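You operate a simulated robot arm through the tools that you are given. There is no shell and no other tool. Be economical: measure what you need, move in short steps, check, and stop when the job is done.

The job below is to be done with a simulated robot arm. You get a single attempt, and the scene is never put back.

Task
Gauge the barrel, set the suction by its plate, pump one proof stroke.
Fine: deep under 40 L, else high; the plug goes on the teal mat; the gauge stays in its socket. Set down upright: bore plug.

It is judged by the outcome, as a careful person would: the job done as asked, and still so three seconds after it is handed in. It fails if anything else is knocked over, pushed out of place, dropped, spilled or broken.

Robot
A 6-joint arm with a two-finger parallel gripper, fixed in place. Base frame: the origin is at the foot of the arm, x ahead of it, y to its left, z up; the work surface is at about z = 0.9. Readings come in m, rad, newtons and seconds.
With the tool pointing down near the work surface it reaches from about 0.24 to 0.66 m from the base axis. Its first joint turns from -1.152 to 1.152 rad. Payload 2.9 kg.
The tool frame sits at the grasp point between the pads (the TCP): z along the fingers, y along the line on which they close. The tips reach 0.03 m beyond it. Largest opening 0.11 m; finger width 0.02, thickness 0.01; the body of the gripper, 0.048 by 0.112 m, starts 0.055 m behind the TCP.
Orientation is that of the tool frame in the base frame, as [roll, pitch, yaw] about the fixed x, y, z axes, in that order (R = Rz(yaw) Ry(pitch) Rx(roll)). With the fingers straight down and closing along the base's y, the tool's x points along the base's -x, its y along +y and its z along -z.

Tools
- The arm moves only by the tool nudge_tool. Its argument "commands" is a list of rows, each a list of 7 numbers: the shift along the tool's x, y, z in mm, then the turn, a rotation vector about the tool's x, y, z in rad, then the finger opening in mm, from 0 to 110. In form: [[x, y, z, rx, ry, rz, jaw], ...]. A call has 1 to 12 rows; each row is the pose to reach, as a shift and turn from the pose commanded when the call began, along the tool's axes at that moment. Each row takes 0.2 s and may step no farther than 0.05 m and 0.15 rad from the row before; otherwise, or with a gripper value out of range, the whole call is refused. A pose out of reach is approached as far as the arm can. The call stops where the force on the tool passes 40 N (or 10 N more than at its start, if that is more) or the arm is blocked; 0.2 s more then pass. Each finger travels about 0.108 m/s and halts on what it meets, pressing with about 31 N; the grip force reading is that of the motor and also rises with nothing between the fingers. The clock runs only during rows and for 0.2 s after the last one: add rows that repeat a pose to give the fingers time. The reply holds the time, the measured pose of the TCP, the force on the tool along the base axes, the opening and the grip force, in the units named above and with some noise, with the torque about the TCP (base axes, N m) and any sound that the robot's microphone picked up, and new pictures: "show" is both (left out), scene, wrist or none.
- Cameras (640 x 400 px; columns grow to the right, rows downward): "scene" is fixed at [0.0761, 0.433, 1.3865]; the picture's right is [-0.77, -0.64, 0.00], its down [-0.34, 0.41, -0.85] and it looks along [0.54, -0.65, -0.53] (base axes); focal length 230 px, centre (320, 200). "wrist" rides on the gripper at [0.072, 0.017, -0.103] in the tool frame; the picture's right is [-0.23, 0.97, 0.00], its down [-0.76, -0.18, -0.62] and it looks along [-0.61, -0.14, 0.78] (tool axes); focal length 222 px, centre (320, 200). There is no depth. A picture from a camera that has moved, and an enlarged one, comes with that camera's place and axes in the base frame and with its lens.
- close_up(camera, box): a new picture of the part [left, top, right, bottom] of that camera's present view, enlarged. It takes no simulated time.
- finish_job(): hands the job in; it is judged then, once.

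Work in short steps. Places have to be worked out from the pictures, the camera data and where the tool is seen: move nearer, look again, correct. Check each grasp and each placing, and mend what went wrong. You have 120 turns and 200 pictures in all, those below and enlarged ones among them. Open the gripper and draw the arm clear of the work before you hand the job in, unless the task says otherwise; then end with one line.

The tools are called after "Call:" by a JSON object that holds its "api" and its "payload". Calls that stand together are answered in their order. nudge_tool: Moves the arm, as the interface text tells. Its arguments: {"type":"object","properties":{"commands":{"type":"array"},"show":{"type":"string","enum":["both","scene","wrist","none"]}},"required":["commands"]} The other tools are called the same way: close_up (camera, box) takes an enlarged picture of a part of a camera's view; finish_job () hands the job in.

At the start:

```text
t: 0.0
tool_pos: [0.388, -0.0065, 1.3044]
ee_rot: [-3.141, -0.001, -3.141]
wrist_force: [0.3, -0.4, 0.1]
ft_torque: [-0.01, -0.01, -0.02]
grip_width: 0.11
grasp_force: 0.3
```

scene: 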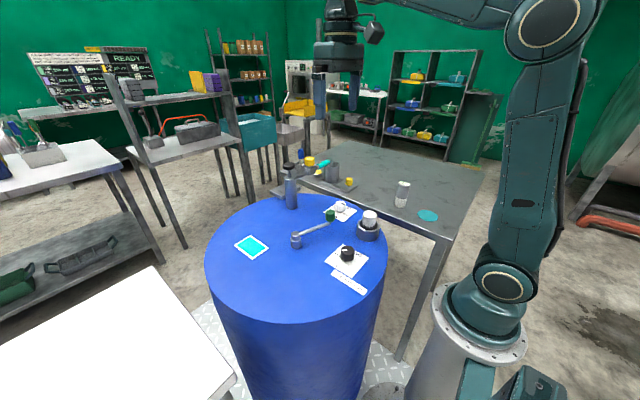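
wrist: 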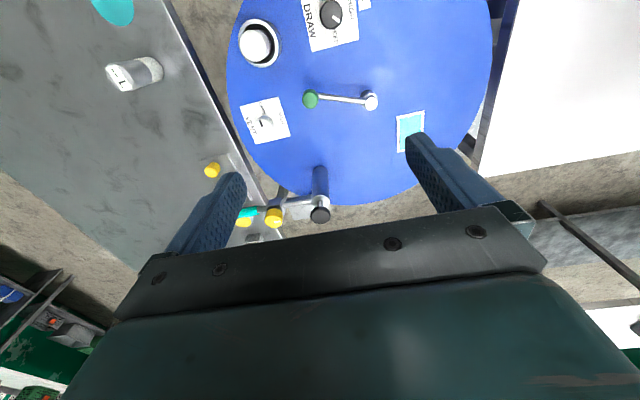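

The scene shows a drum with plates, a knob, a pump crank, a socket with a plug and a gauge on the table. I'll take enlarged views to read everything.

Call:
{"api": "close_up", "payload": {"camera": "scene", "box": [200, 140, 460, 302]}}

Call:
{"api": "close_up", "payload": {"camera": "wrist", "box": [220, 0, 500, 175]}}

Call:
{"api": "close_up", "payload": {"camera": "scene", "box": [310, 190, 410, 300]}}

Call:
{"api": "close_up", "payload": {"camera": "scene", "box": [20, 40, 180, 140]}}

```text
2.46 times, centred on (330, 221) of scene
camera zoom: at [0.0761, 0.433, 1.3865], right [-0.77, -0.64, 0.0], down [-0.34, 0.41, -0.85], along [0.54, -0.65, -0.53], focal length 566 px, centre (295, 148)
```

zoom: 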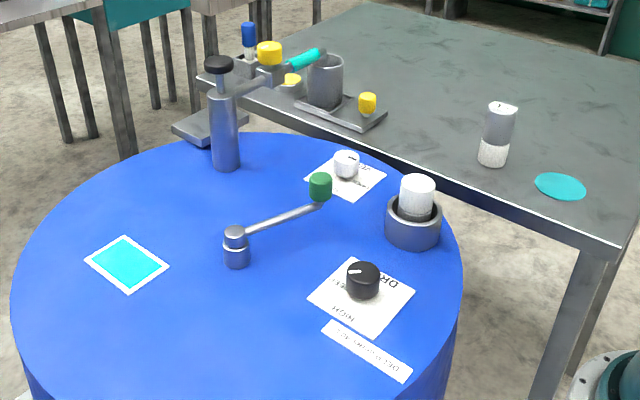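

```text
2.29 times, centred on (360, 88) of wrist
camera zoom: at [0.3149, 0.0094, 1.4077], right [0.23, 0.97, 0.0], down [0.76, -0.18, 0.62], along [0.61, -0.14, -0.78], focal length 508 px, centre (229, 457)
```

zoom: 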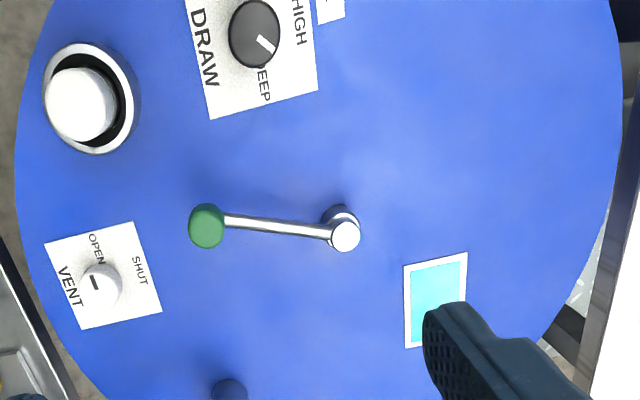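

```text
3.64 times, centred on (360, 245) of scene
camera zoom: at [0.0761, 0.433, 1.3865], right [-0.77, -0.64, 0.0], down [-0.34, 0.41, -0.85], along [0.54, -0.65, -0.53], focal length 836 px, centre (174, 36)
```

zoom: 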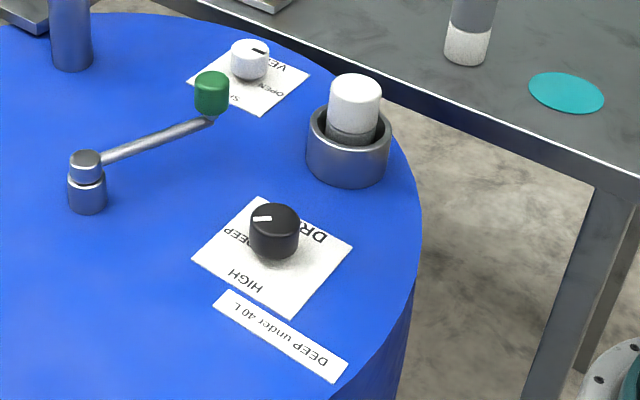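

```text
4.00 times, centred on (100, 90) of scene
camera zoom: at [0.0761, 0.433, 1.3865], right [-0.77, -0.64, 0.0], down [-0.34, 0.41, -0.85], along [0.54, -0.65, -0.53], focal length 920 px, centre (1200, 640)
```

zoom: 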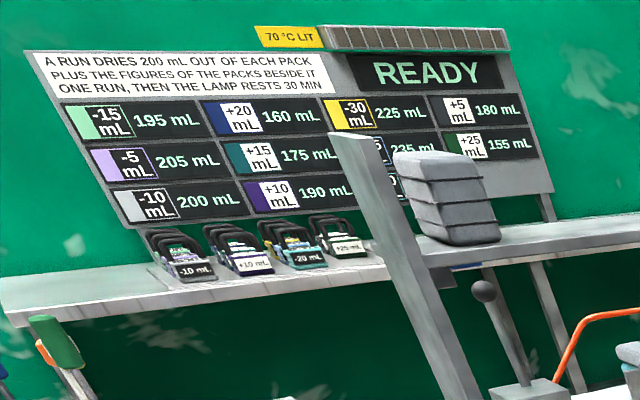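

The drum holds a bung with a white plug, DRAW and VENT knobs and a crank. I'll look closer at the table items, vent, pump spout and knob.

Call:
{"api": "close_up", "payload": {"camera": "wrist", "box": [80, 0, 220, 100]}}

Call:
{"api": "close_up", "payload": {"camera": "scene", "box": [260, 140, 370, 215]}}

Call:
{"api": "close_up", "payload": {"camera": "wrist", "box": [190, 90, 350, 240]}}

Call:
{"api": "close_up", "payload": {"camera": "scene", "box": [380, 170, 450, 225]}}

```text
4.00 times, centred on (150, 50) of wrist
camera zoom: at [0.3149, 0.0094, 1.4077], right [0.23, 0.97, 0.0], down [0.76, -0.18, 0.62], along [0.61, -0.14, -0.78], focal length 888 px, centre (1000, 800)
```

zoom: 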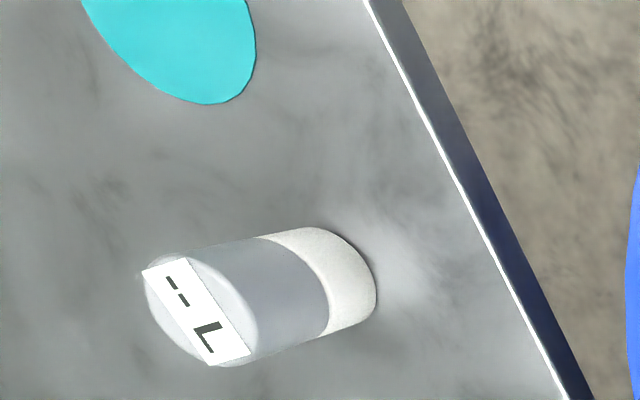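

```text
5.33 times, centred on (315, 178) of scene
camera zoom: at [0.0761, 0.433, 1.3865], right [-0.77, -0.64, 0.0], down [-0.34, 0.41, -0.85], along [0.54, -0.65, -0.53], focal length 1226 px, centre (347, 320)
```

zoom: 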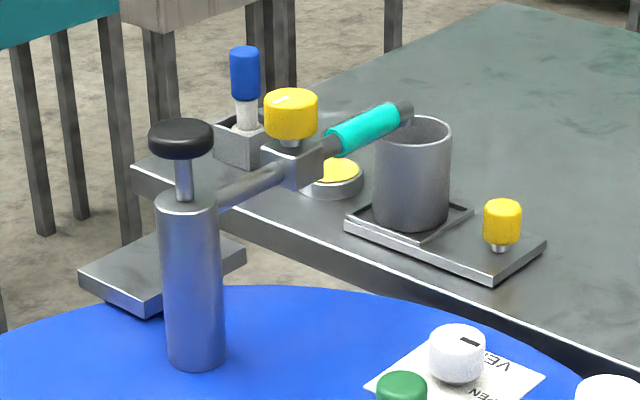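

```text
2.67 times, centred on (270, 165) of wrist
camera zoom: at [0.3149, 0.0094, 1.4077], right [0.23, 0.97, 0.0], down [0.76, -0.18, 0.62], along [0.61, -0.14, -0.78], focal length 592 px, centre (453, 293)
```

zoom: 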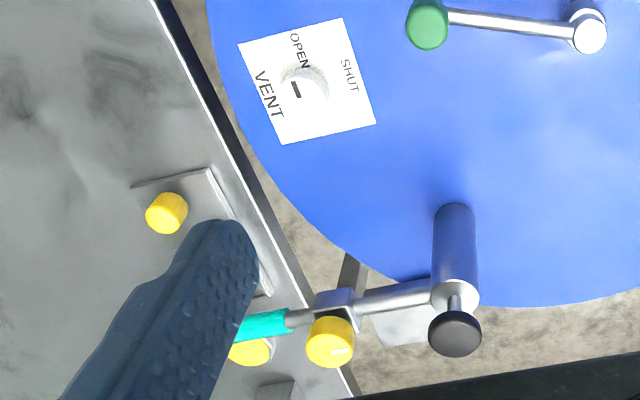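

```text
7.27 times, centred on (415, 198) of scene
camera zoom: at [0.0761, 0.433, 1.3865], right [-0.77, -0.64, 0.0], down [-0.34, 0.41, -0.85], along [0.54, -0.65, -0.53], focal length 1672 px, centre (-371, 218)
```

zoom: 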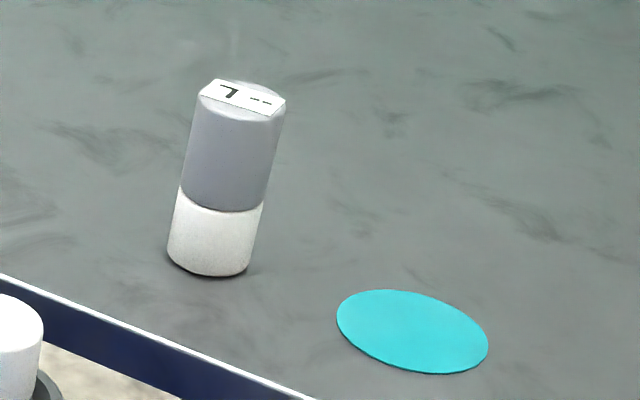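

Rough places: plug (.32,-.096, top z≈.98), DRAW knob (.311,.031), VENT knob (.449,-.141), gauge (.312,-.343, top .986), teal mat (.21,-.335), pump plunger (.60,-.045,1.09). I'll move over for a better look at the pump and vent.

Call:
{"api": "nudge_tool", "payload": {"commands": [[-20, -25, 40, 0, 0, 0, 110], [-40, -45, 80, 0, 0, 0, 110], [-50, -70, 110, 0, 0, 0, 110]], "show": "both"}}

```text
refused: row 1 steps farther than a row can; nothing moved
```

Step too long; I'll use smaller rows.

Call:
{"api": "nudge_tool", "payload": {"commands": [[-15, -20, 30, 0, 0, 0, 110], [-30, -40, 60, 0, 0, 0, 110], [-40, -55, 90, 0, 0, 0, 110], [-50, -70, 120, 0, 0, 0, 110]], "show": "wrist"}}

Call:
{"api": "close_up", "payload": {"camera": "wrist", "box": [200, 60, 440, 220]}}

Call:
{"api": "close_up", "payload": {"camera": "wrist", "box": [180, 0, 420, 150]}}

```text
t: 1.0
tool_pos: [0.4377, -0.0762, 1.1842]
ee_rot: [-3.141, 0.0, -3.141]
wrist_force: [-0.7, 0.6, 0.1]
ft_torque: [0.02, -0.03, 0.01]
grip_width: 0.1101
grasp_force: 0.1
camera wrist: at [0.3654, -0.06, 1.2871], right [0.23, 0.97, 0.0], down [0.76, -0.18, 0.62], along [0.61, -0.14, -0.78], focal length 222 px, centre (320, 200)
```

wrist: 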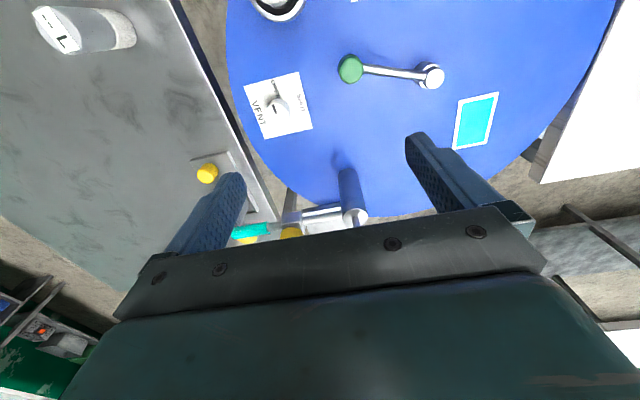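

```text
2.50 times, centred on (320, 140) of wrist
camera zoom: at [0.3654, -0.06, 1.2871], right [0.23, 0.97, 0.0], down [0.76, -0.18, 0.62], along [0.61, -0.14, -0.78], focal length 555 px, centre (320, 350)
```

zoom: 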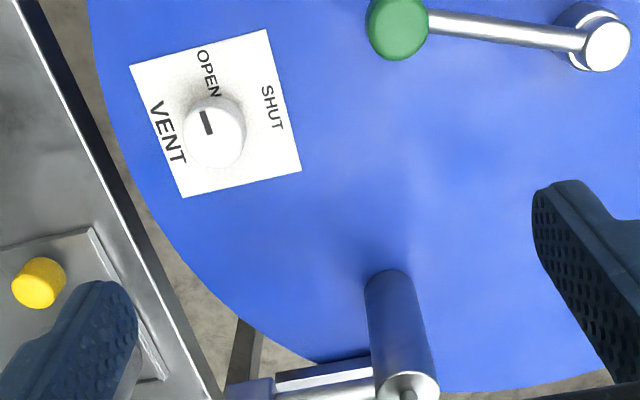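

```text
2.67 times, centred on (300, 75) of wrist
camera zoom: at [0.3654, -0.06, 1.2871], right [0.23, 0.97, 0.0], down [0.76, -0.18, 0.62], along [0.61, -0.14, -0.78], focal length 592 px, centre (373, 533)
```

zoom: 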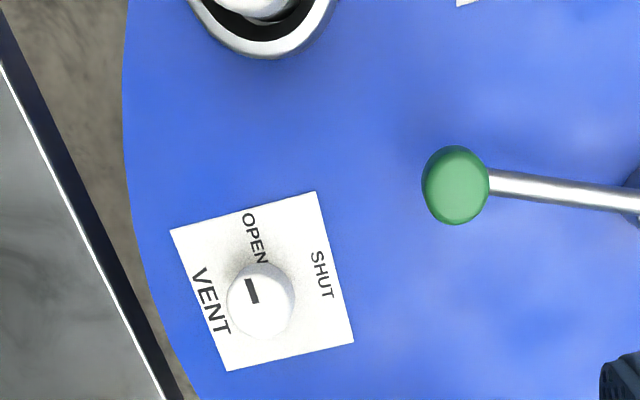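

The VENT points to OPEN. I want to see the pump's outlet, cock and cup from above, so I rise and move right.

Call:
{"api": "nudge_tool", "payload": {"commands": [[0, -30, -35, 0, 0, 0, 110], [5, -60, -70, 0, 0, 0, 110], [10, -90, -100, 0, 0, 0, 110], [10, -120, -125, 0, 0, 0, 110]], "show": "wrist"}}

Call:
{"api": "close_up", "payload": {"camera": "wrist", "box": [220, 80, 440, 230]}}

Call:
{"api": "close_up", "payload": {"camera": "scene", "box": [330, 235, 380, 300]}}

```text
t: 2.0
tool_pos: [0.4278, -0.1969, 1.3125]
ee_rot: [-3.14, 0.0, 3.141]
wrist_force: [0.2, -0.2, -0.2]
ft_torque: [0.02, 0.0, 0.01]
grip_width: 0.1102
grasp_force: 0.1
camera wrist: at [0.3552, -0.1802, 1.4145], right [0.23, 0.97, 0.0], down [0.76, -0.18, 0.62], along [0.61, -0.14, -0.78], focal length 222 px, centre (320, 200)
```

wrist: 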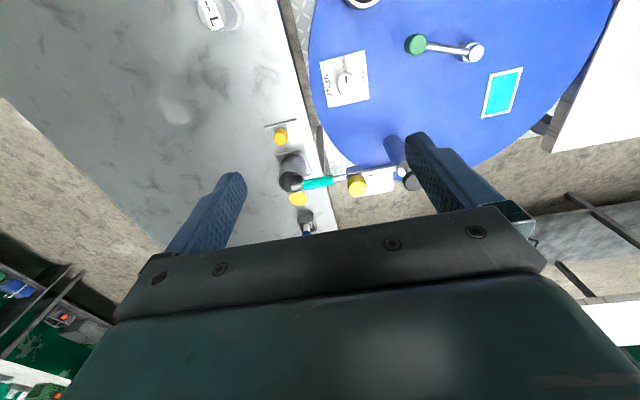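

```text
2.67 times, centred on (330, 155) of wrist
camera zoom: at [0.3552, -0.1802, 1.4145], right [0.23, 0.97, 0.0], down [0.76, -0.18, 0.62], along [0.61, -0.14, -0.78], focal length 592 px, centre (293, 320)
```

zoom: 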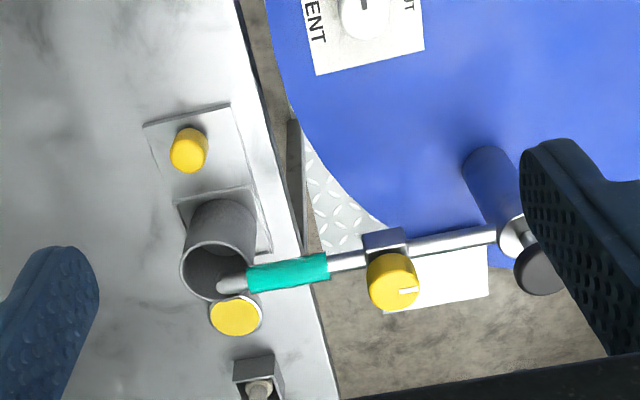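

```text
6.15 times, centred on (355, 268) of scene
camera zoom: at [0.076, 0.433, 1.3865], right [-0.77, -0.64, 0.0], down [-0.34, 0.41, -0.85], along [0.54, -0.65, -0.53], focal length 1415 px, centre (105, -215)
```

zoom: 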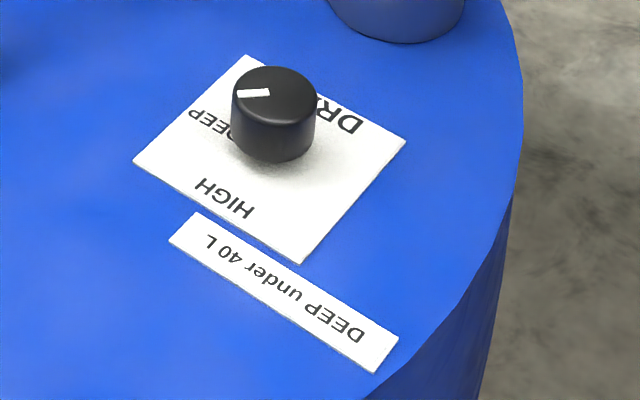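

Cock is aligned with its pipe (open), spout over the cup. DRAW mark is between DEEP and HIGH. Now I go above the plug to inspect it.

Call:
{"api": "nudge_tool", "payload": {"commands": [[18, 17, 35, 0, 0, 0, 110], [36, 34, 70, 0, 0, 0, 110], [54, 51, 105, 0, 0, 0, 110], [72, 68, 140, 0, 0, 0, 110], [90, 85, 175, 0, 0, 0, 110], [108, 101, 212, 0, 0, 0, 110]], "show": "both"}}

Call:
{"api": "close_up", "payload": {"camera": "wrist", "box": [240, 100, 440, 230]}}

```text
t: 3.4
tool_pos: [0.3203, -0.0948, 1.0974]
ee_rot: [-3.14, 0.0, -3.141]
wrist_force: [-0.6, -0.6, 0.8]
ft_torque: [-0.02, 0.02, 0.02]
grip_width: 0.1102
grasp_force: 0.0
camera wrist: at [0.246, -0.0787, 1.2005], right [0.23, 0.97, 0.0], down [0.76, -0.18, 0.62], along [0.61, -0.14, -0.78], focal length 222 px, centre (320, 200)
```

scene: 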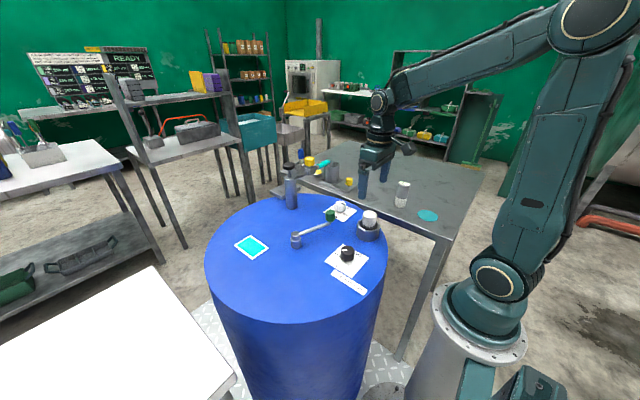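
wrist: 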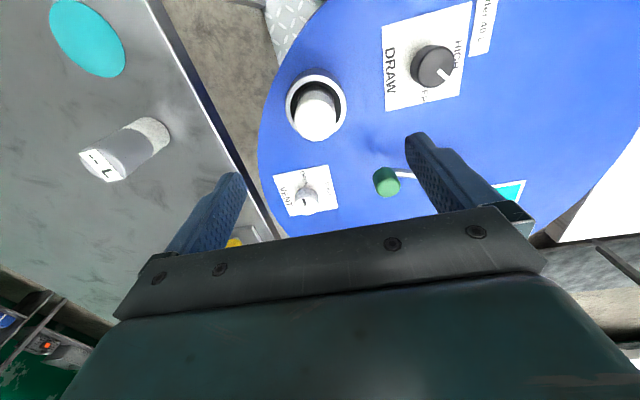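

```text
3.08 times, centred on (340, 165) of wrist
camera zoom: at [0.246, -0.0787, 1.2005], right [0.23, 0.97, 0.0], down [0.76, -0.18, 0.62], along [0.61, -0.14, -0.78], focal length 684 px, centre (258, 308)
```

zoom: 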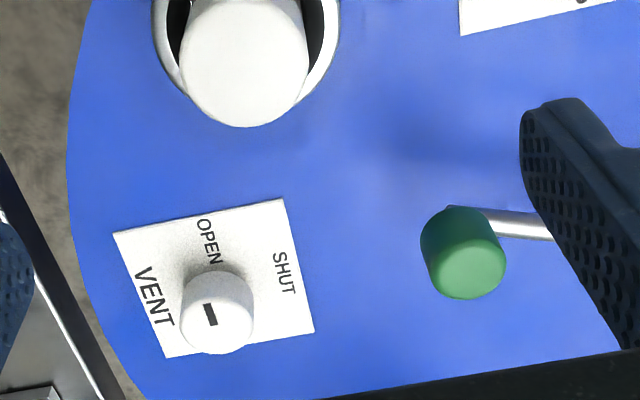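

Plug axis at about (.316,-.097), diameter ~44 mm, ring top ~.937. I descend with open fingers to TCP z≈.973.

Call:
{"api": "nudge_tool", "payload": {"commands": [[4, -2.5, 40, 0, 0, 0, 110], [4, -2.5, 80, 0, 0, 0, 110], [4, -2.5, 105, 0, 0, 0, 110], [4, -2.5, 124, 0, 0, 0, 110]], "show": "both"}}

Call:
{"api": "close_up", "payload": {"camera": "scene", "box": [320, 180, 420, 250]}}

```text
t: 4.4
tool_pos: [0.3172, -0.099, 0.9731]
ee_rot: [-3.139, -0.001, -3.141]
wrist_force: [0.1, 0.4, -0.4]
ft_torque: [0.01, 0.0, -0.01]
grip_width: 0.11
grasp_force: 0.1
camera wrist: at [0.2436, -0.0822, 1.0764], right [0.23, 0.97, 0.0], down [0.76, -0.18, 0.62], along [0.61, -0.14, -0.78], focal length 222 px, centre (320, 200)
```

scene: 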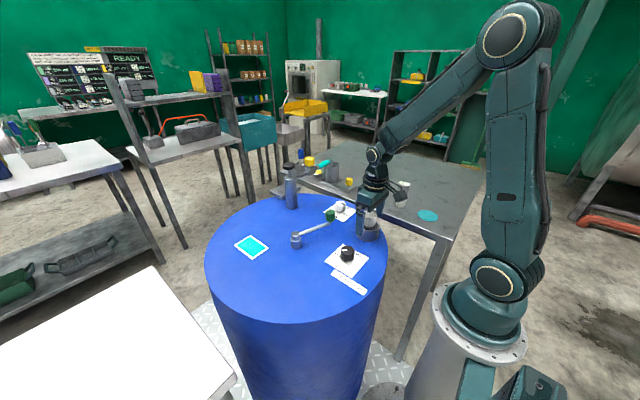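
wrist: 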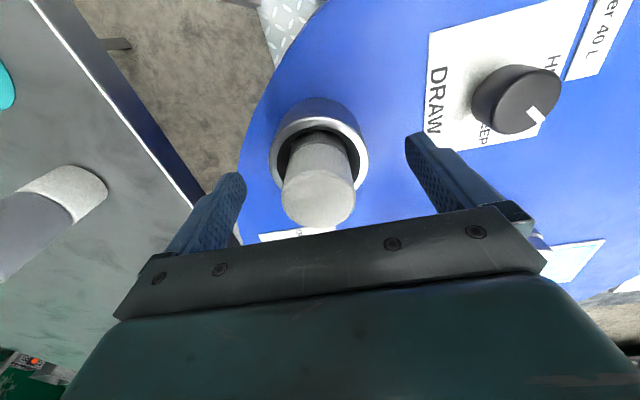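

```text
5.71 times, centred on (370, 215) of scene
camera zoom: at [0.0761, 0.433, 1.3865], right [-0.77, -0.64, 0.0], down [-0.34, 0.41, -0.85], along [0.54, -0.65, -0.53], focal length 1314 px, centre (34, 114)
```

zoom: 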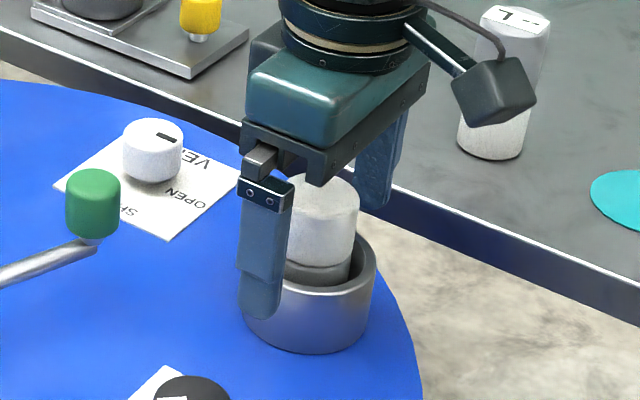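

Centred on the plug. I raise 4 mm for ring clearance and close.

Call:
{"api": "nudge_tool", "payload": {"commands": [[0, 0, -4, 0, 0, 0, 110], [0, 0, -4, 0, 0, 0, 80], [0, 0, -4, 0, 0, 0, 50], [0, 0, -4, 0, 0, 0, 36], [0, 0, -4, 0, 0, 0, 36], [0, 0, -4, 0, 0, 0, 36]], "show": "wrist"}}

```text
t: 5.8
tool_pos: [0.3165, -0.0981, 0.9786]
ee_rot: [-3.14, 0.001, 3.141]
wrist_force: [-0.1, -0.6, 0.4]
ft_torque: [-0.03, 0.05, 0.01]
grip_width: 0.0407
grasp_force: 30.9
camera wrist: at [0.2438, -0.0823, 1.0807], right [0.23, 0.97, 0.0], down [0.76, -0.18, 0.62], along [0.61, -0.14, -0.78], focal length 222 px, centre (320, 200)
```

wrist: 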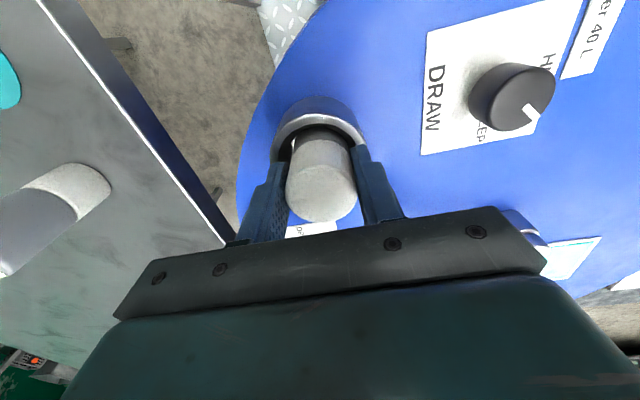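

Gripped at 40.7 mm. I lift straight up, slowly first.

Call:
{"api": "nudge_tool", "payload": {"commands": [[0, 0, -15, 0, 0, 0, 34], [0, 0, -30, 0, 0, 0, 34], [0, 0, -55, 0, 0, 0, 34], [0, 0, -90, 0, 0, 0, 34], [0, 0, -130, 0, 0, 0, 34]], "show": "both"}}

Call:
{"api": "close_up", "payload": {"camera": "scene", "box": [320, 130, 440, 250]}}

```text
t: 7.0
tool_pos: [0.317, -0.0983, 1.1091]
ee_rot: [-3.141, 0.0, -3.141]
wrist_force: [-0.1, -0.5, -0.7]
ft_torque: [0.0, -0.01, 0.03]
grip_width: 0.041
grasp_force: 31.5
camera wrist: at [0.2435, -0.0822, 1.2109], right [0.23, 0.97, 0.0], down [0.76, -0.18, 0.62], along [0.61, -0.14, -0.78], focal length 222 px, centre (320, 200)
```

scene: 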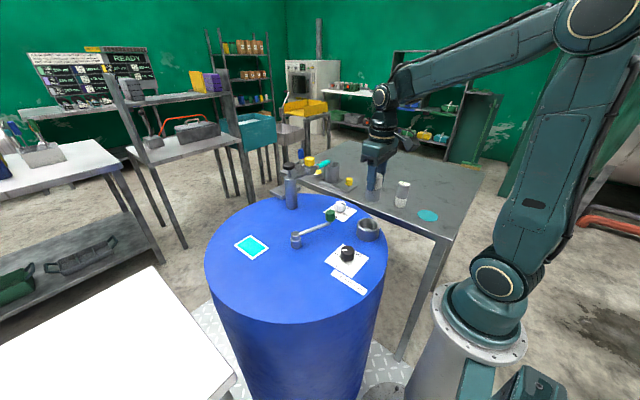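
wrist: 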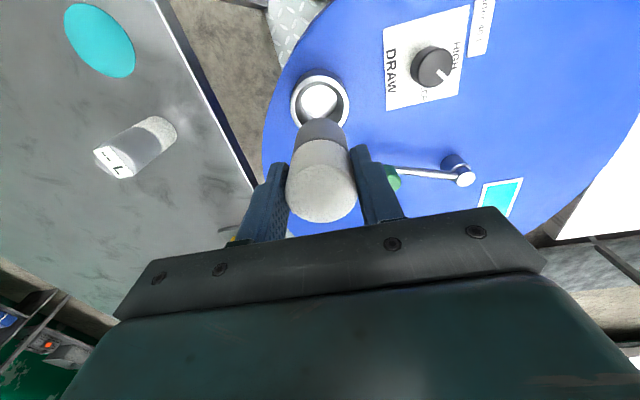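

```text
3.33 times, centred on (380, 190) of scene
camera zoom: at [0.0761, 0.433, 1.3865], right [-0.77, -0.64, 0.0], down [-0.34, 0.41, -0.85], along [0.54, -0.65, -0.53], focal length 766 px, centre (120, 233)
```

zoom: 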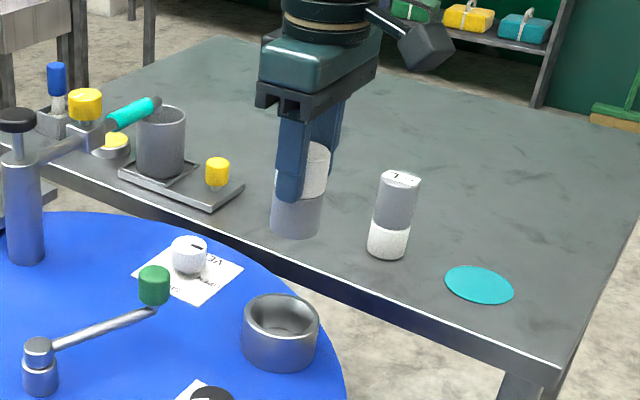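

Plug is out, with its bottom ~75 mm below the TCP. Mat centre at ≈(.204,-.330); I carry it there at this height.

Call:
{"api": "nudge_tool", "payload": {"commands": [[19, -39, 0, 0, 0, 0, 34], [38, -78, 0, 0, 0, 0, 34], [57, -116, 0, 0, 0, 0, 34], [76, -155, 0, 0, 0, 0, 34], [95, -194, 0, 0, 0, 0, 34], [113, -232, 0, 0, 0, 0, 34], [113, -232, 0, 0, 0, 0, 34]], "show": "both"}}

Call:
{"api": "close_up", "payload": {"camera": "scene", "box": [370, 150, 470, 250]}}

```text
t: 8.6
tool_pos: [0.2021, -0.3314, 1.1078]
ee_rot: [-3.14, 0.001, -3.14]
wrist_force: [0.0, 0.1, -1.8]
ft_torque: [-0.01, 0.03, 0.01]
grip_width: 0.0408
grasp_force: 31.0
camera wrist: at [0.1296, -0.315, 1.2106], right [0.23, 0.97, 0.0], down [0.76, -0.18, 0.62], along [0.61, -0.14, -0.78], focal length 222 px, centre (320, 200)
```

scene: 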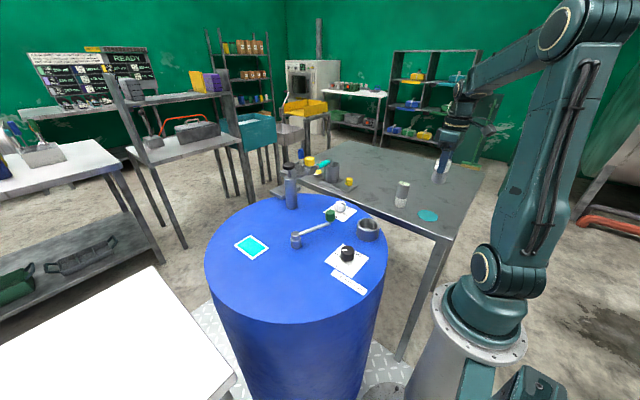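
wrist: 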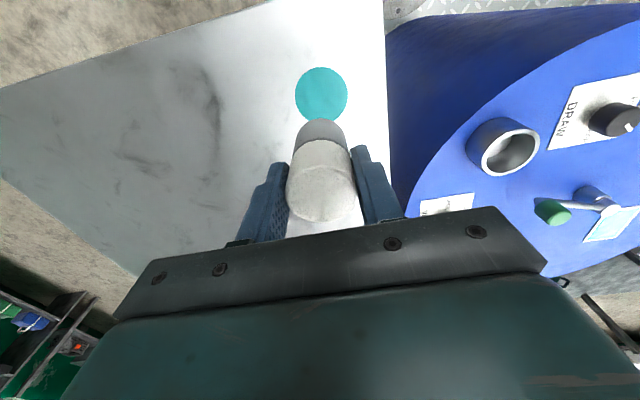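

```text
4.00 times, centred on (420, 200) of scene
camera zoom: at [0.0761, 0.433, 1.3865], right [-0.77, -0.64, 0.0], down [-0.34, 0.41, -0.85], along [0.54, -0.65, -0.53], focal length 920 px, centre (-80, 200)
```

zoom: 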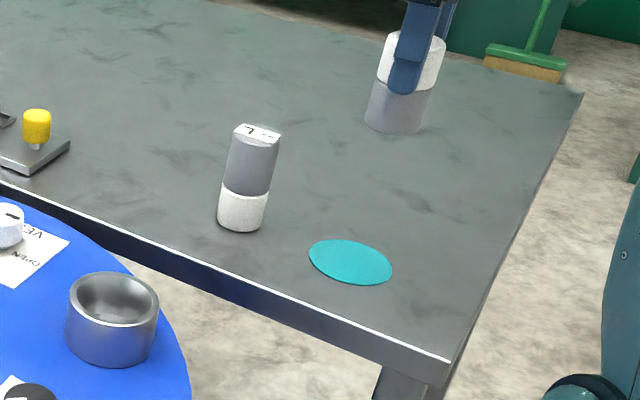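

Mat at (.202,-.328) by this view; plug is over it. I descend to just above.

Call:
{"api": "nudge_tool", "payload": {"commands": [[0, 2, 40, 0, 0, 0, 34], [0, 2, 80, 0, 0, 0, 34], [0, 2, 110, 0, 0, 0, 34], [0, 2, 122, 0, 0, 0, 34]], "show": "scene"}}

Call:
{"api": "close_up", "payload": {"camera": "scene", "box": [380, 160, 470, 240]}}

```text
t: 9.6
tool_pos: [0.2029, -0.3283, 0.9861]
ee_rot: [-3.14, 0.001, -3.14]
wrist_force: [-0.8, 0.4, -0.5]
ft_torque: [-0.01, -0.01, 0.0]
grip_width: 0.0405
grasp_force: 30.8
```

scene: 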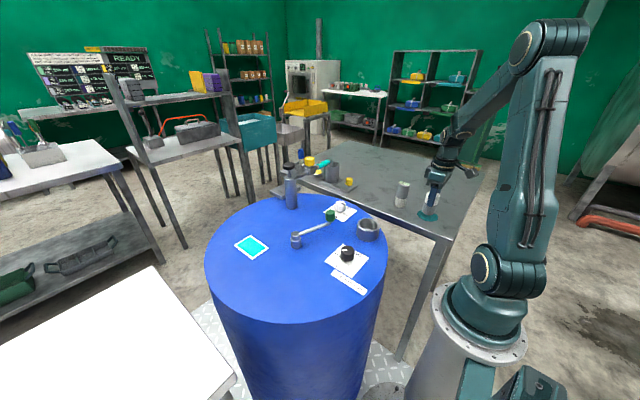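

```text
5.00 times, centred on (425, 200) of scene
camera zoom: at [0.0761, 0.433, 1.3865], right [-0.77, -0.64, 0.0], down [-0.34, 0.41, -0.85], along [0.54, -0.65, -0.53], focal length 1150 px, centre (-205, 200)
```

zoom: 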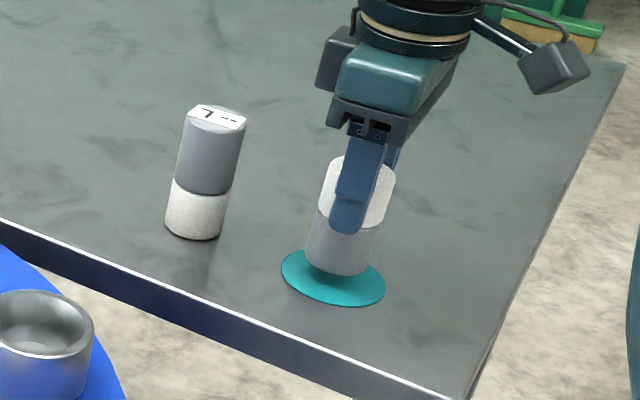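

Still hovering slightly. I lower in fine steps until contact is felt.

Call:
{"api": "nudge_tool", "payload": {"commands": [[0, 0, 3, 0, 0, 0, 34], [0, 0, 6, 0, 0, 0, 34], [0, 0, 8, 0, 0, 0, 34]], "show": "scene"}}

Call:
{"api": "close_up", "payload": {"camera": "scene", "box": [400, 170, 460, 230]}}

```text
t: 10.4
tool_pos: [0.2035, -0.3298, 0.9787]
ee_rot: [-3.141, 0.0, 3.14]
wrist_force: [0.2, 0.2, -0.7]
ft_torque: [-0.01, -0.03, 0.03]
grip_width: 0.0409
grasp_force: 30.7
```

scene: 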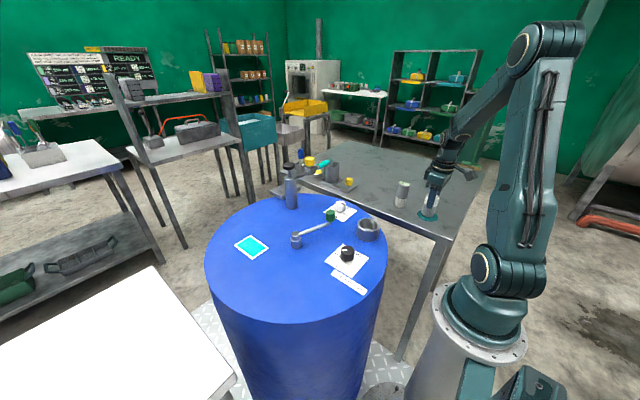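

```text
6.67 times, centred on (430, 200) of scene
camera zoom: at [0.0761, 0.433, 1.3865], right [-0.77, -0.64, 0.0], down [-0.34, 0.41, -0.85], along [0.54, -0.65, -0.53], focal length 1533 px, centre (-413, 200)
```

zoom: 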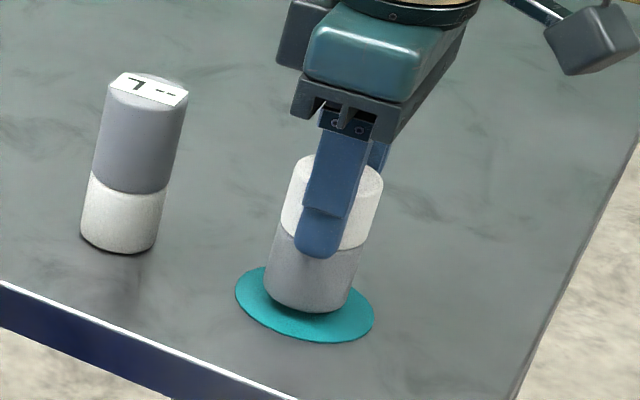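

Nearly touching; two or three more fine steps.

Call:
{"api": "nudge_tool", "payload": {"commands": [[0, 0, 2, 0, 0, 0, 34], [0, 0, 4, 0, 0, 0, 34], [0, 0, 6, 0, 0, 0, 34]], "show": "none"}}

```text
t: 11.2
tool_pos: [0.2022, -0.3286, 0.973]
ee_rot: [-3.141, -0.001, -3.141]
wrist_force: [0.0, 0.5, -1.3]
ft_torque: [-0.02, 0.02, 0.0]
grip_width: 0.0408
grasp_force: 31.2
```

No contact yet at .973; continue in 1.5 mm steps.

Call:
{"api": "nudge_tool", "payload": {"commands": [[0, 0, 1.5, 0, 0, 0, 34], [0, 0, 3, 0, 0, 0, 34], [0, 0, 3, 0, 0, 0, 34]], "show": "none"}}

Call:
{"api": "close_up", "payload": {"camera": "scene", "box": [400, 170, 460, 230]}}

```text
t: 12.0
tool_pos: [0.2037, -0.3292, 0.9701]
ee_rot: [-3.141, 0.003, -3.141]
wrist_force: [-0.4, 4.5, 15.0]
ft_torque: [0.33, 0.03, -0.01]
grip_width: 0.041
grasp_force: 30.8
```

```text
6.67 times, centred on (430, 200) of scene
camera zoom: at [0.0759, 0.4333, 1.3864], right [-0.77, -0.64, 0.0], down [-0.34, 0.41, -0.85], along [0.54, -0.65, -0.53], focal length 1533 px, centre (-413, 200)
```

zoom: 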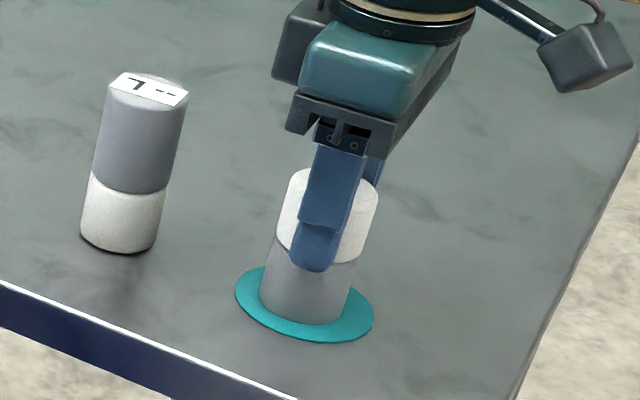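

Contact (15 N) and the plug stands on the mat. I open, then rise straight up.

Call:
{"api": "nudge_tool", "payload": {"commands": [[0, 0, -0.5, 0, 0, 0, 50], [0, 0, -0.5, 0, 0, 0, 70], [0, 0, -0.5, 0, 0, 0, 90], [0, 0, -0.5, 0, 0, 0, 100], [0, 0, -30, 0, 0, 0, 100], [0, 0, -70, 0, 0, 0, 100], [0, 0, -110, 0, 0, 0, 100]], "show": "both"}}

Call:
{"api": "close_up", "payload": {"camera": "scene", "box": [380, 160, 470, 240]}}

```text
t: 13.6
tool_pos: [0.2033, -0.3285, 1.0792]
ee_rot: [-3.141, 0.0, 3.141]
wrist_force: [-0.4, -0.1, 0.6]
ft_torque: [0.0, 0.01, -0.01]
grip_width: 0.0999
grasp_force: 0.1
camera wrist: at [0.1308, -0.3121, 1.1825], right [0.23, 0.97, 0.0], down [0.76, -0.18, 0.62], along [0.61, -0.14, -0.78], focal length 222 px, centre (320, 200)
```

scene: 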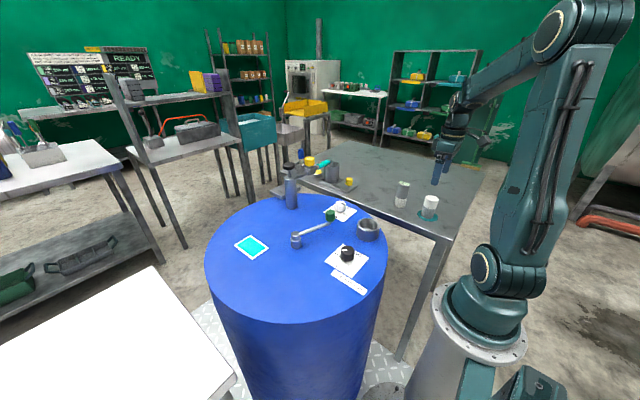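
wrist: 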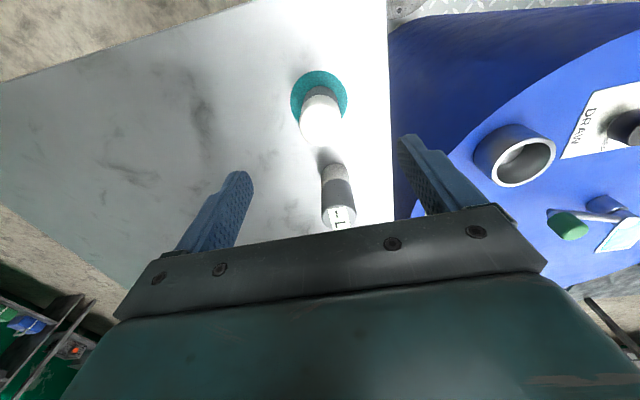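

```text
5.00 times, centred on (425, 200) of scene
camera zoom: at [0.0761, 0.433, 1.3865], right [-0.77, -0.64, 0.0], down [-0.34, 0.41, -0.85], along [0.54, -0.65, -0.53], focal length 1150 px, centre (-205, 200)
```

zoom: 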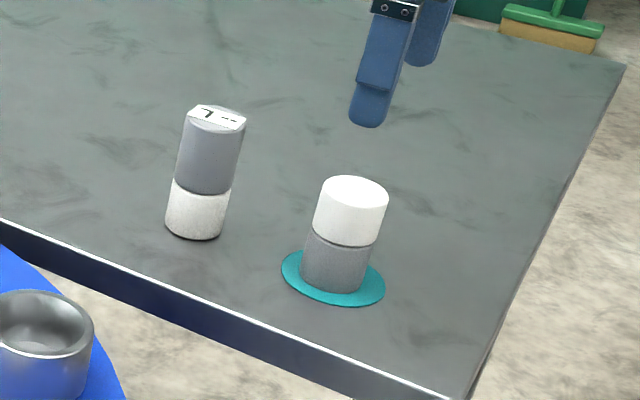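

Plug stands upright on the mat. Gauge at ≈(.311,-.332), top ≈.99. I move over it and look.

Call:
{"api": "nudge_tool", "payload": {"commands": [[-36, -1, 0, 0, 0, 0, 100], [-72, -2, 0, 0, 0, 0, 100], [-108, -3, 0, 0, 0, 0, 100], [-108, -3, 25, 0, 0, 0, 100], [-108, -3, 25, 0, 0, 0, 100]], "show": "both"}}

```text
t: 14.8
tool_pos: [0.3129, -0.3312, 1.0541]
ee_rot: [-3.14, 0.001, 3.141]
wrist_force: [0.0, -0.8, 0.2]
ft_torque: [-0.02, -0.01, 0.01]
grip_width: 0.1002
grasp_force: 0.1
camera wrist: at [0.2389, -0.3149, 1.1567], right [0.23, 0.97, 0.0], down [0.76, -0.18, 0.62], along [0.61, -0.14, -0.78], focal length 222 px, centre (320, 200)
```

scene: 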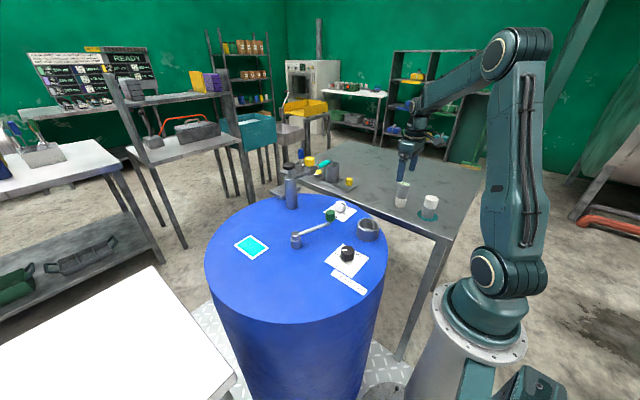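
wrist: 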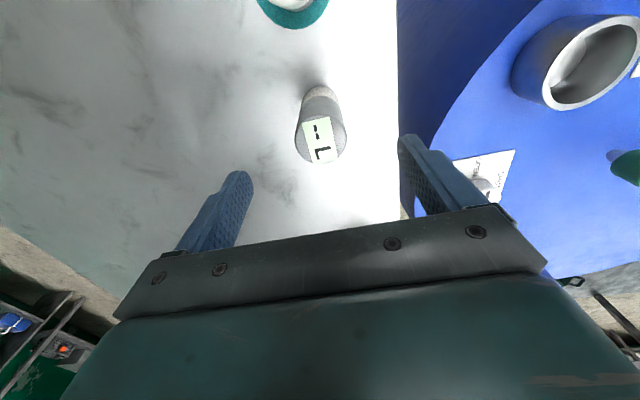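

Gauge top centre ≈(.308,-.330). I shift 4 mm back and descend to TCP z≈.975.

Call:
{"api": "nudge_tool", "payload": {"commands": [[4, 1, 30, 0, 0, 0, 100], [4, 1, 60, 0, 0, 0, 100], [4, 1, 79, 0, 0, 0, 100], [4, 1, 79, 0, 0, 0, 100]], "show": "both"}}

```text
t: 15.8
tool_pos: [0.3061, -0.3314, 0.9755]
ee_rot: [-3.138, 0.0, -3.14]
wrist_force: [-0.8, -0.4, 0.4]
ft_torque: [0.02, -0.01, -0.01]
grip_width: 0.1
grasp_force: 0.2
camera wrist: at [0.2336, -0.3142, 1.0775], right [0.23, 0.97, 0.0], down [0.76, -0.18, 0.62], along [0.61, -0.14, -0.78], focal length 222 px, centre (320, 200)
```

scene: 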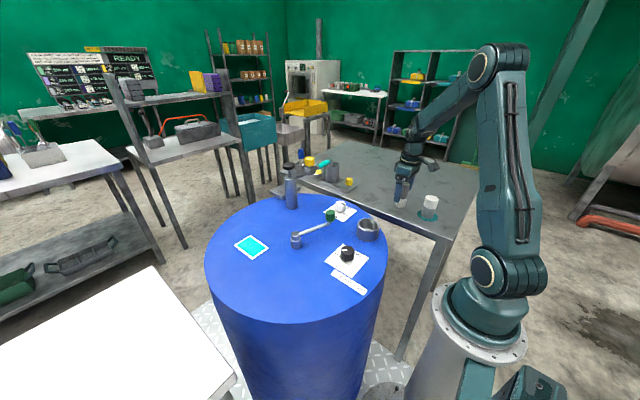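
wrist: 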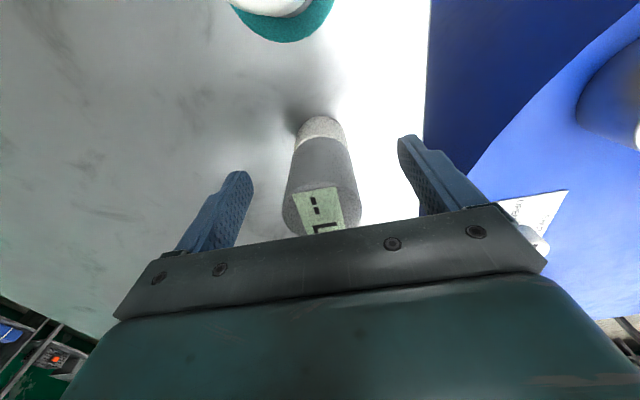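

Aligned; closing on the gauge.

Call:
{"api": "nudge_tool", "payload": {"commands": [[-1, 0, 0, 0, 0, 0, 70], [-1, 0, 0, 0, 0, 0, 50], [-1, 0, 0, 0, 0, 0, 36], [-1, 0, 0, 0, 0, 0, 34], [-1, 0, 0, 0, 0, 0, 34]], "show": "none"}}

```text
t: 17.0
tool_pos: [0.3084, -0.3309, 0.9736]
ee_rot: [-3.139, 0.0, -3.141]
wrist_force: [0.0, 1.5, 0.7]
ft_torque: [0.02, -0.01, -0.01]
grip_width: 0.041
grasp_force: 31.0
```

Held (41 mm). Lift and carry to above the socket.

Call:
{"api": "nudge_tool", "payload": {"commands": [[0, 0, -20, 0, 0, 0, 34], [0, 0, -60, 0, 0, 0, 34], [0, 0, -100, 0, 0, 0, 34], [0, 0, -125, 0, 0, 0, 34], [-1, 45, -125, 0, 0, 0, 34], [-2, 90, -125, 0, 0, 0, 34], [-4, 135, -125, 0, 0, 0, 34], [-6, 180, -125, 0, 0, 0, 34], [-8, 215, -125, 0, 0, 0, 34], [-9, 233, -125, 0, 0, 0, 34], [-9, 233, -125, 0, 0, 0, 34]], "show": "both"}}

Call:
{"api": "close_up", "payload": {"camera": "wrist", "box": [260, 60, 400, 240]}}

```text
t: 19.4
tool_pos: [0.3164, -0.0978, 1.0988]
ee_rot: [-3.14, -0.001, -3.141]
wrist_force: [0.5, 0.3, -1.1]
ft_torque: [0.0, -0.04, 0.01]
grip_width: 0.041
grasp_force: 30.9
camera wrist: at [0.2437, -0.0814, 1.2019], right [0.23, 0.97, 0.0], down [0.76, -0.18, 0.62], along [0.61, -0.14, -0.78], focal length 222 px, centre (320, 200)
```

scene: 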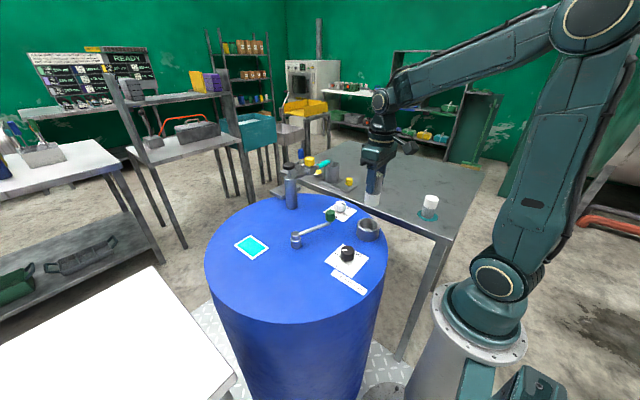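
wrist: 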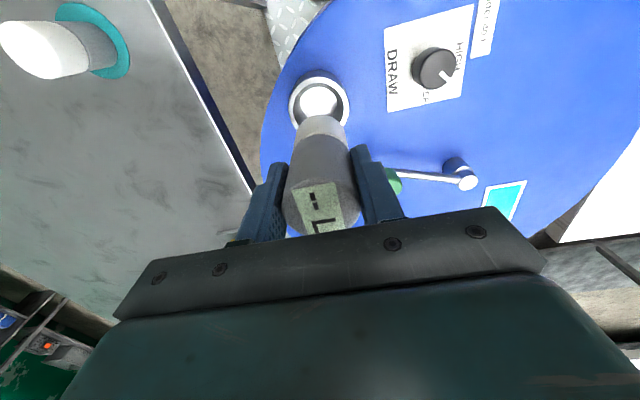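

```text
2.22 times, centred on (330, 150) of wrist
camera zoom: at [0.2437, -0.0814, 1.2019], right [0.23, 0.97, 0.0], down [0.76, -0.18, 0.62], along [0.61, -0.14, -0.78], focal length 494 px, centre (298, 311)
```

zoom: 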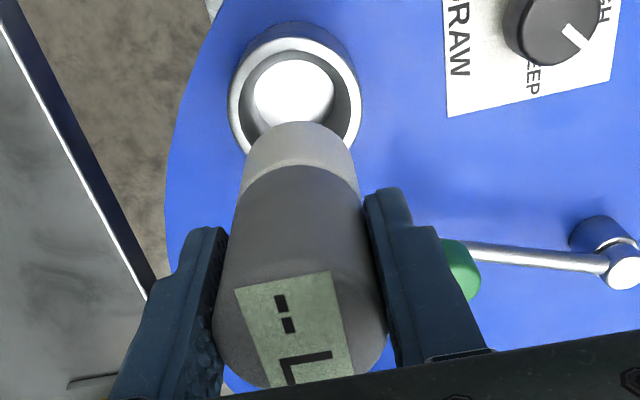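

Socket centre computes to (.316,-.098), matching the TCP. I descend into the socket with slow final steps.

Call:
{"api": "nudge_tool", "payload": {"commands": [[0, 0, 35, 0, 0, 0, 34], [0, 0, 62, 0, 0, 0, 34], [0, 0, 75, 0, 0, 0, 34], [0, 0, 88, 0, 0, 0, 34], [0, 0, 100, 0, 0, 0, 34], [0, 0, 107, 0, 0, 0, 34], [0, 0, 112, 0, 0, 0, 34]], "show": "both"}}

Call:
{"api": "close_up", "payload": {"camera": "scene", "box": [330, 180, 410, 250]}}

```text
t: 21.0
tool_pos: [0.3173, -0.0965, 0.9871]
ee_rot: [-3.14, 0.001, 3.141]
wrist_force: [0.6, 0.4, -0.8]
ft_torque: [-0.01, 0.02, 0.02]
grip_width: 0.041
grasp_force: 31.3
camera wrist: at [0.2444, -0.0815, 1.0907], right [0.23, 0.97, 0.0], down [0.76, -0.18, 0.62], along [0.61, -0.14, -0.78], focal length 222 px, centre (320, 200)
```

scene: 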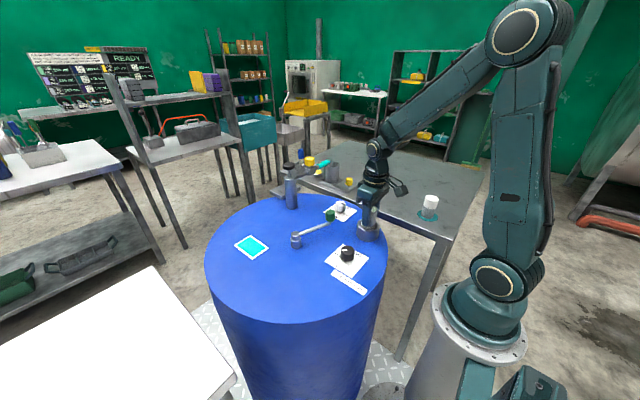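
wrist: 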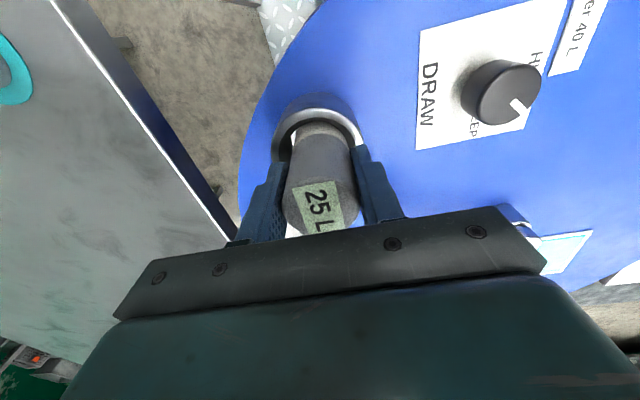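

```text
5.71 times, centred on (370, 215) of scene
camera zoom: at [0.0761, 0.433, 1.3865], right [-0.77, -0.64, 0.0], down [-0.34, 0.41, -0.85], along [0.54, -0.65, -0.53], focal length 1314 px, centre (34, 114)
```

zoom: 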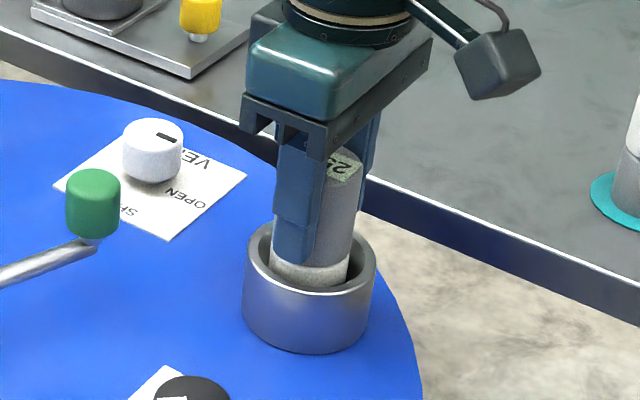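

The gauge already reads 25 L (<40 → DEEP). I seat it fully with fine steps.

Call:
{"api": "nudge_tool", "payload": {"commands": [[0, 0, 2, 0, 0, 0, 34], [0, 0, 4, 0, 0, 0, 34], [0, 0, 5.5, 0, 0, 0, 34], [0, 0, 5.5, 0, 0, 0, 34]], "show": "none"}}

```text
t: 22.0
tool_pos: [0.318, -0.0974, 0.9827]
ee_rot: [-3.141, 0.003, -3.14]
wrist_force: [3.7, -0.1, 18.2]
ft_torque: [0.18, -0.42, -0.02]
grip_width: 0.0407
grasp_force: 30.8
```

Seated at the expected height (18 N). Release and rise, then check the reading.

Call:
{"api": "nudge_tool", "payload": {"commands": [[0, 0, 4.5, 0, 0, 0, 50], [0, 0, 4, 0, 0, 0, 70], [0, 0, 4, 0, 0, 0, 90], [0, 0, 4, 0, 0, 0, 90], [0, 0, -40, 0, 0, 0, 90], [0, 0, -85, 0, 0, 0, 90], [0, 0, -120, 0, 0, 0, 90]], "show": "both"}}

Call:
{"api": "close_up", "payload": {"camera": "wrist", "box": [270, 0, 490, 140]}}

Call:
{"api": "close_up", "payload": {"camera": "scene", "box": [310, 180, 410, 290]}}

```text
t: 23.6
tool_pos: [0.3165, -0.0978, 1.1035]
ee_rot: [-3.142, -0.003, 3.141]
wrist_force: [0.5, -0.1, -1.1]
ft_torque: [0.01, 0.0, 0.0]
grip_width: 0.0901
grasp_force: 0.0
camera wrist: at [0.2431, -0.0817, 1.2051], right [0.23, 0.97, 0.0], down [0.76, -0.18, 0.62], along [0.61, -0.14, -0.78], focal length 222 px, centre (320, 200)
```

scene: 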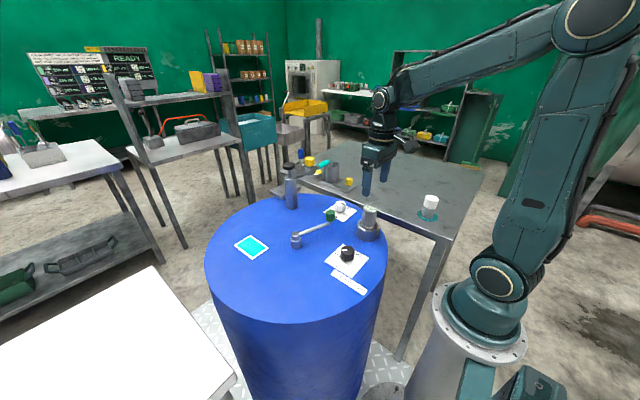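
wrist: 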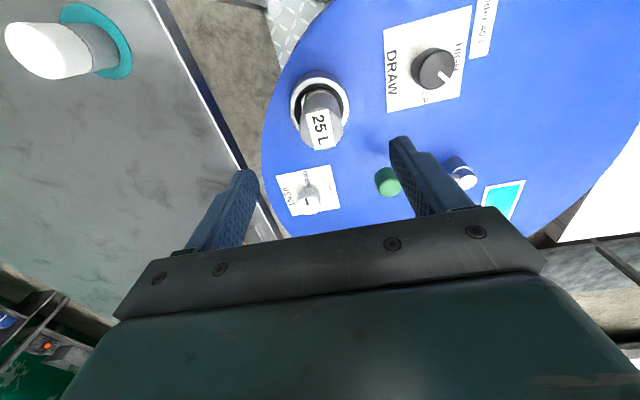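

```text
2.86 times, centred on (380, 70) of wrist
camera zoom: at [0.2431, -0.0817, 1.2051], right [0.23, 0.97, 0.0], down [0.76, -0.18, 0.62], along [0.61, -0.14, -0.78], focal length 635 px, centre (149, 571)
```

zoom: 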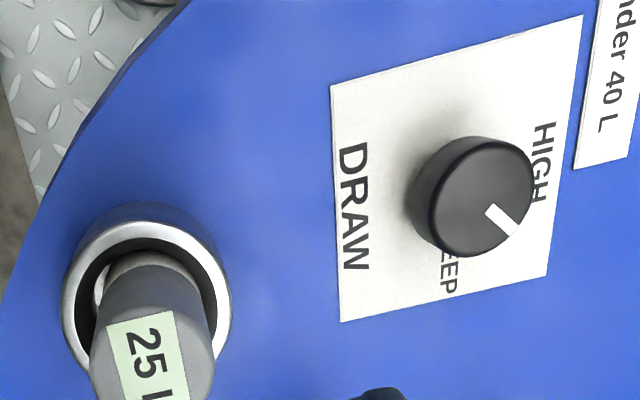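

```text
3.64 times, centred on (360, 235) of scene
camera zoom: at [0.0761, 0.433, 1.3865], right [-0.77, -0.64, 0.0], down [-0.34, 0.41, -0.85], along [0.54, -0.65, -0.53], focal length 836 px, centre (174, 73)
```

zoom: 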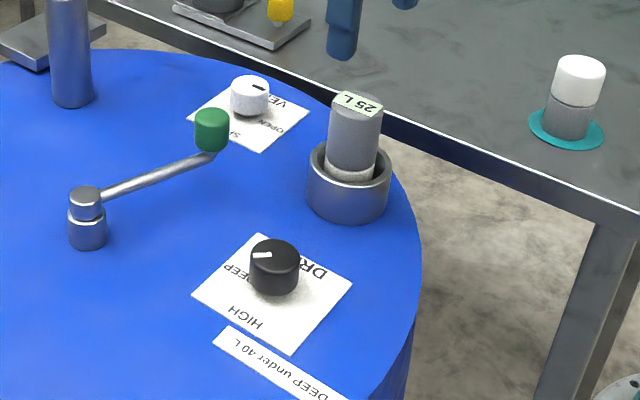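

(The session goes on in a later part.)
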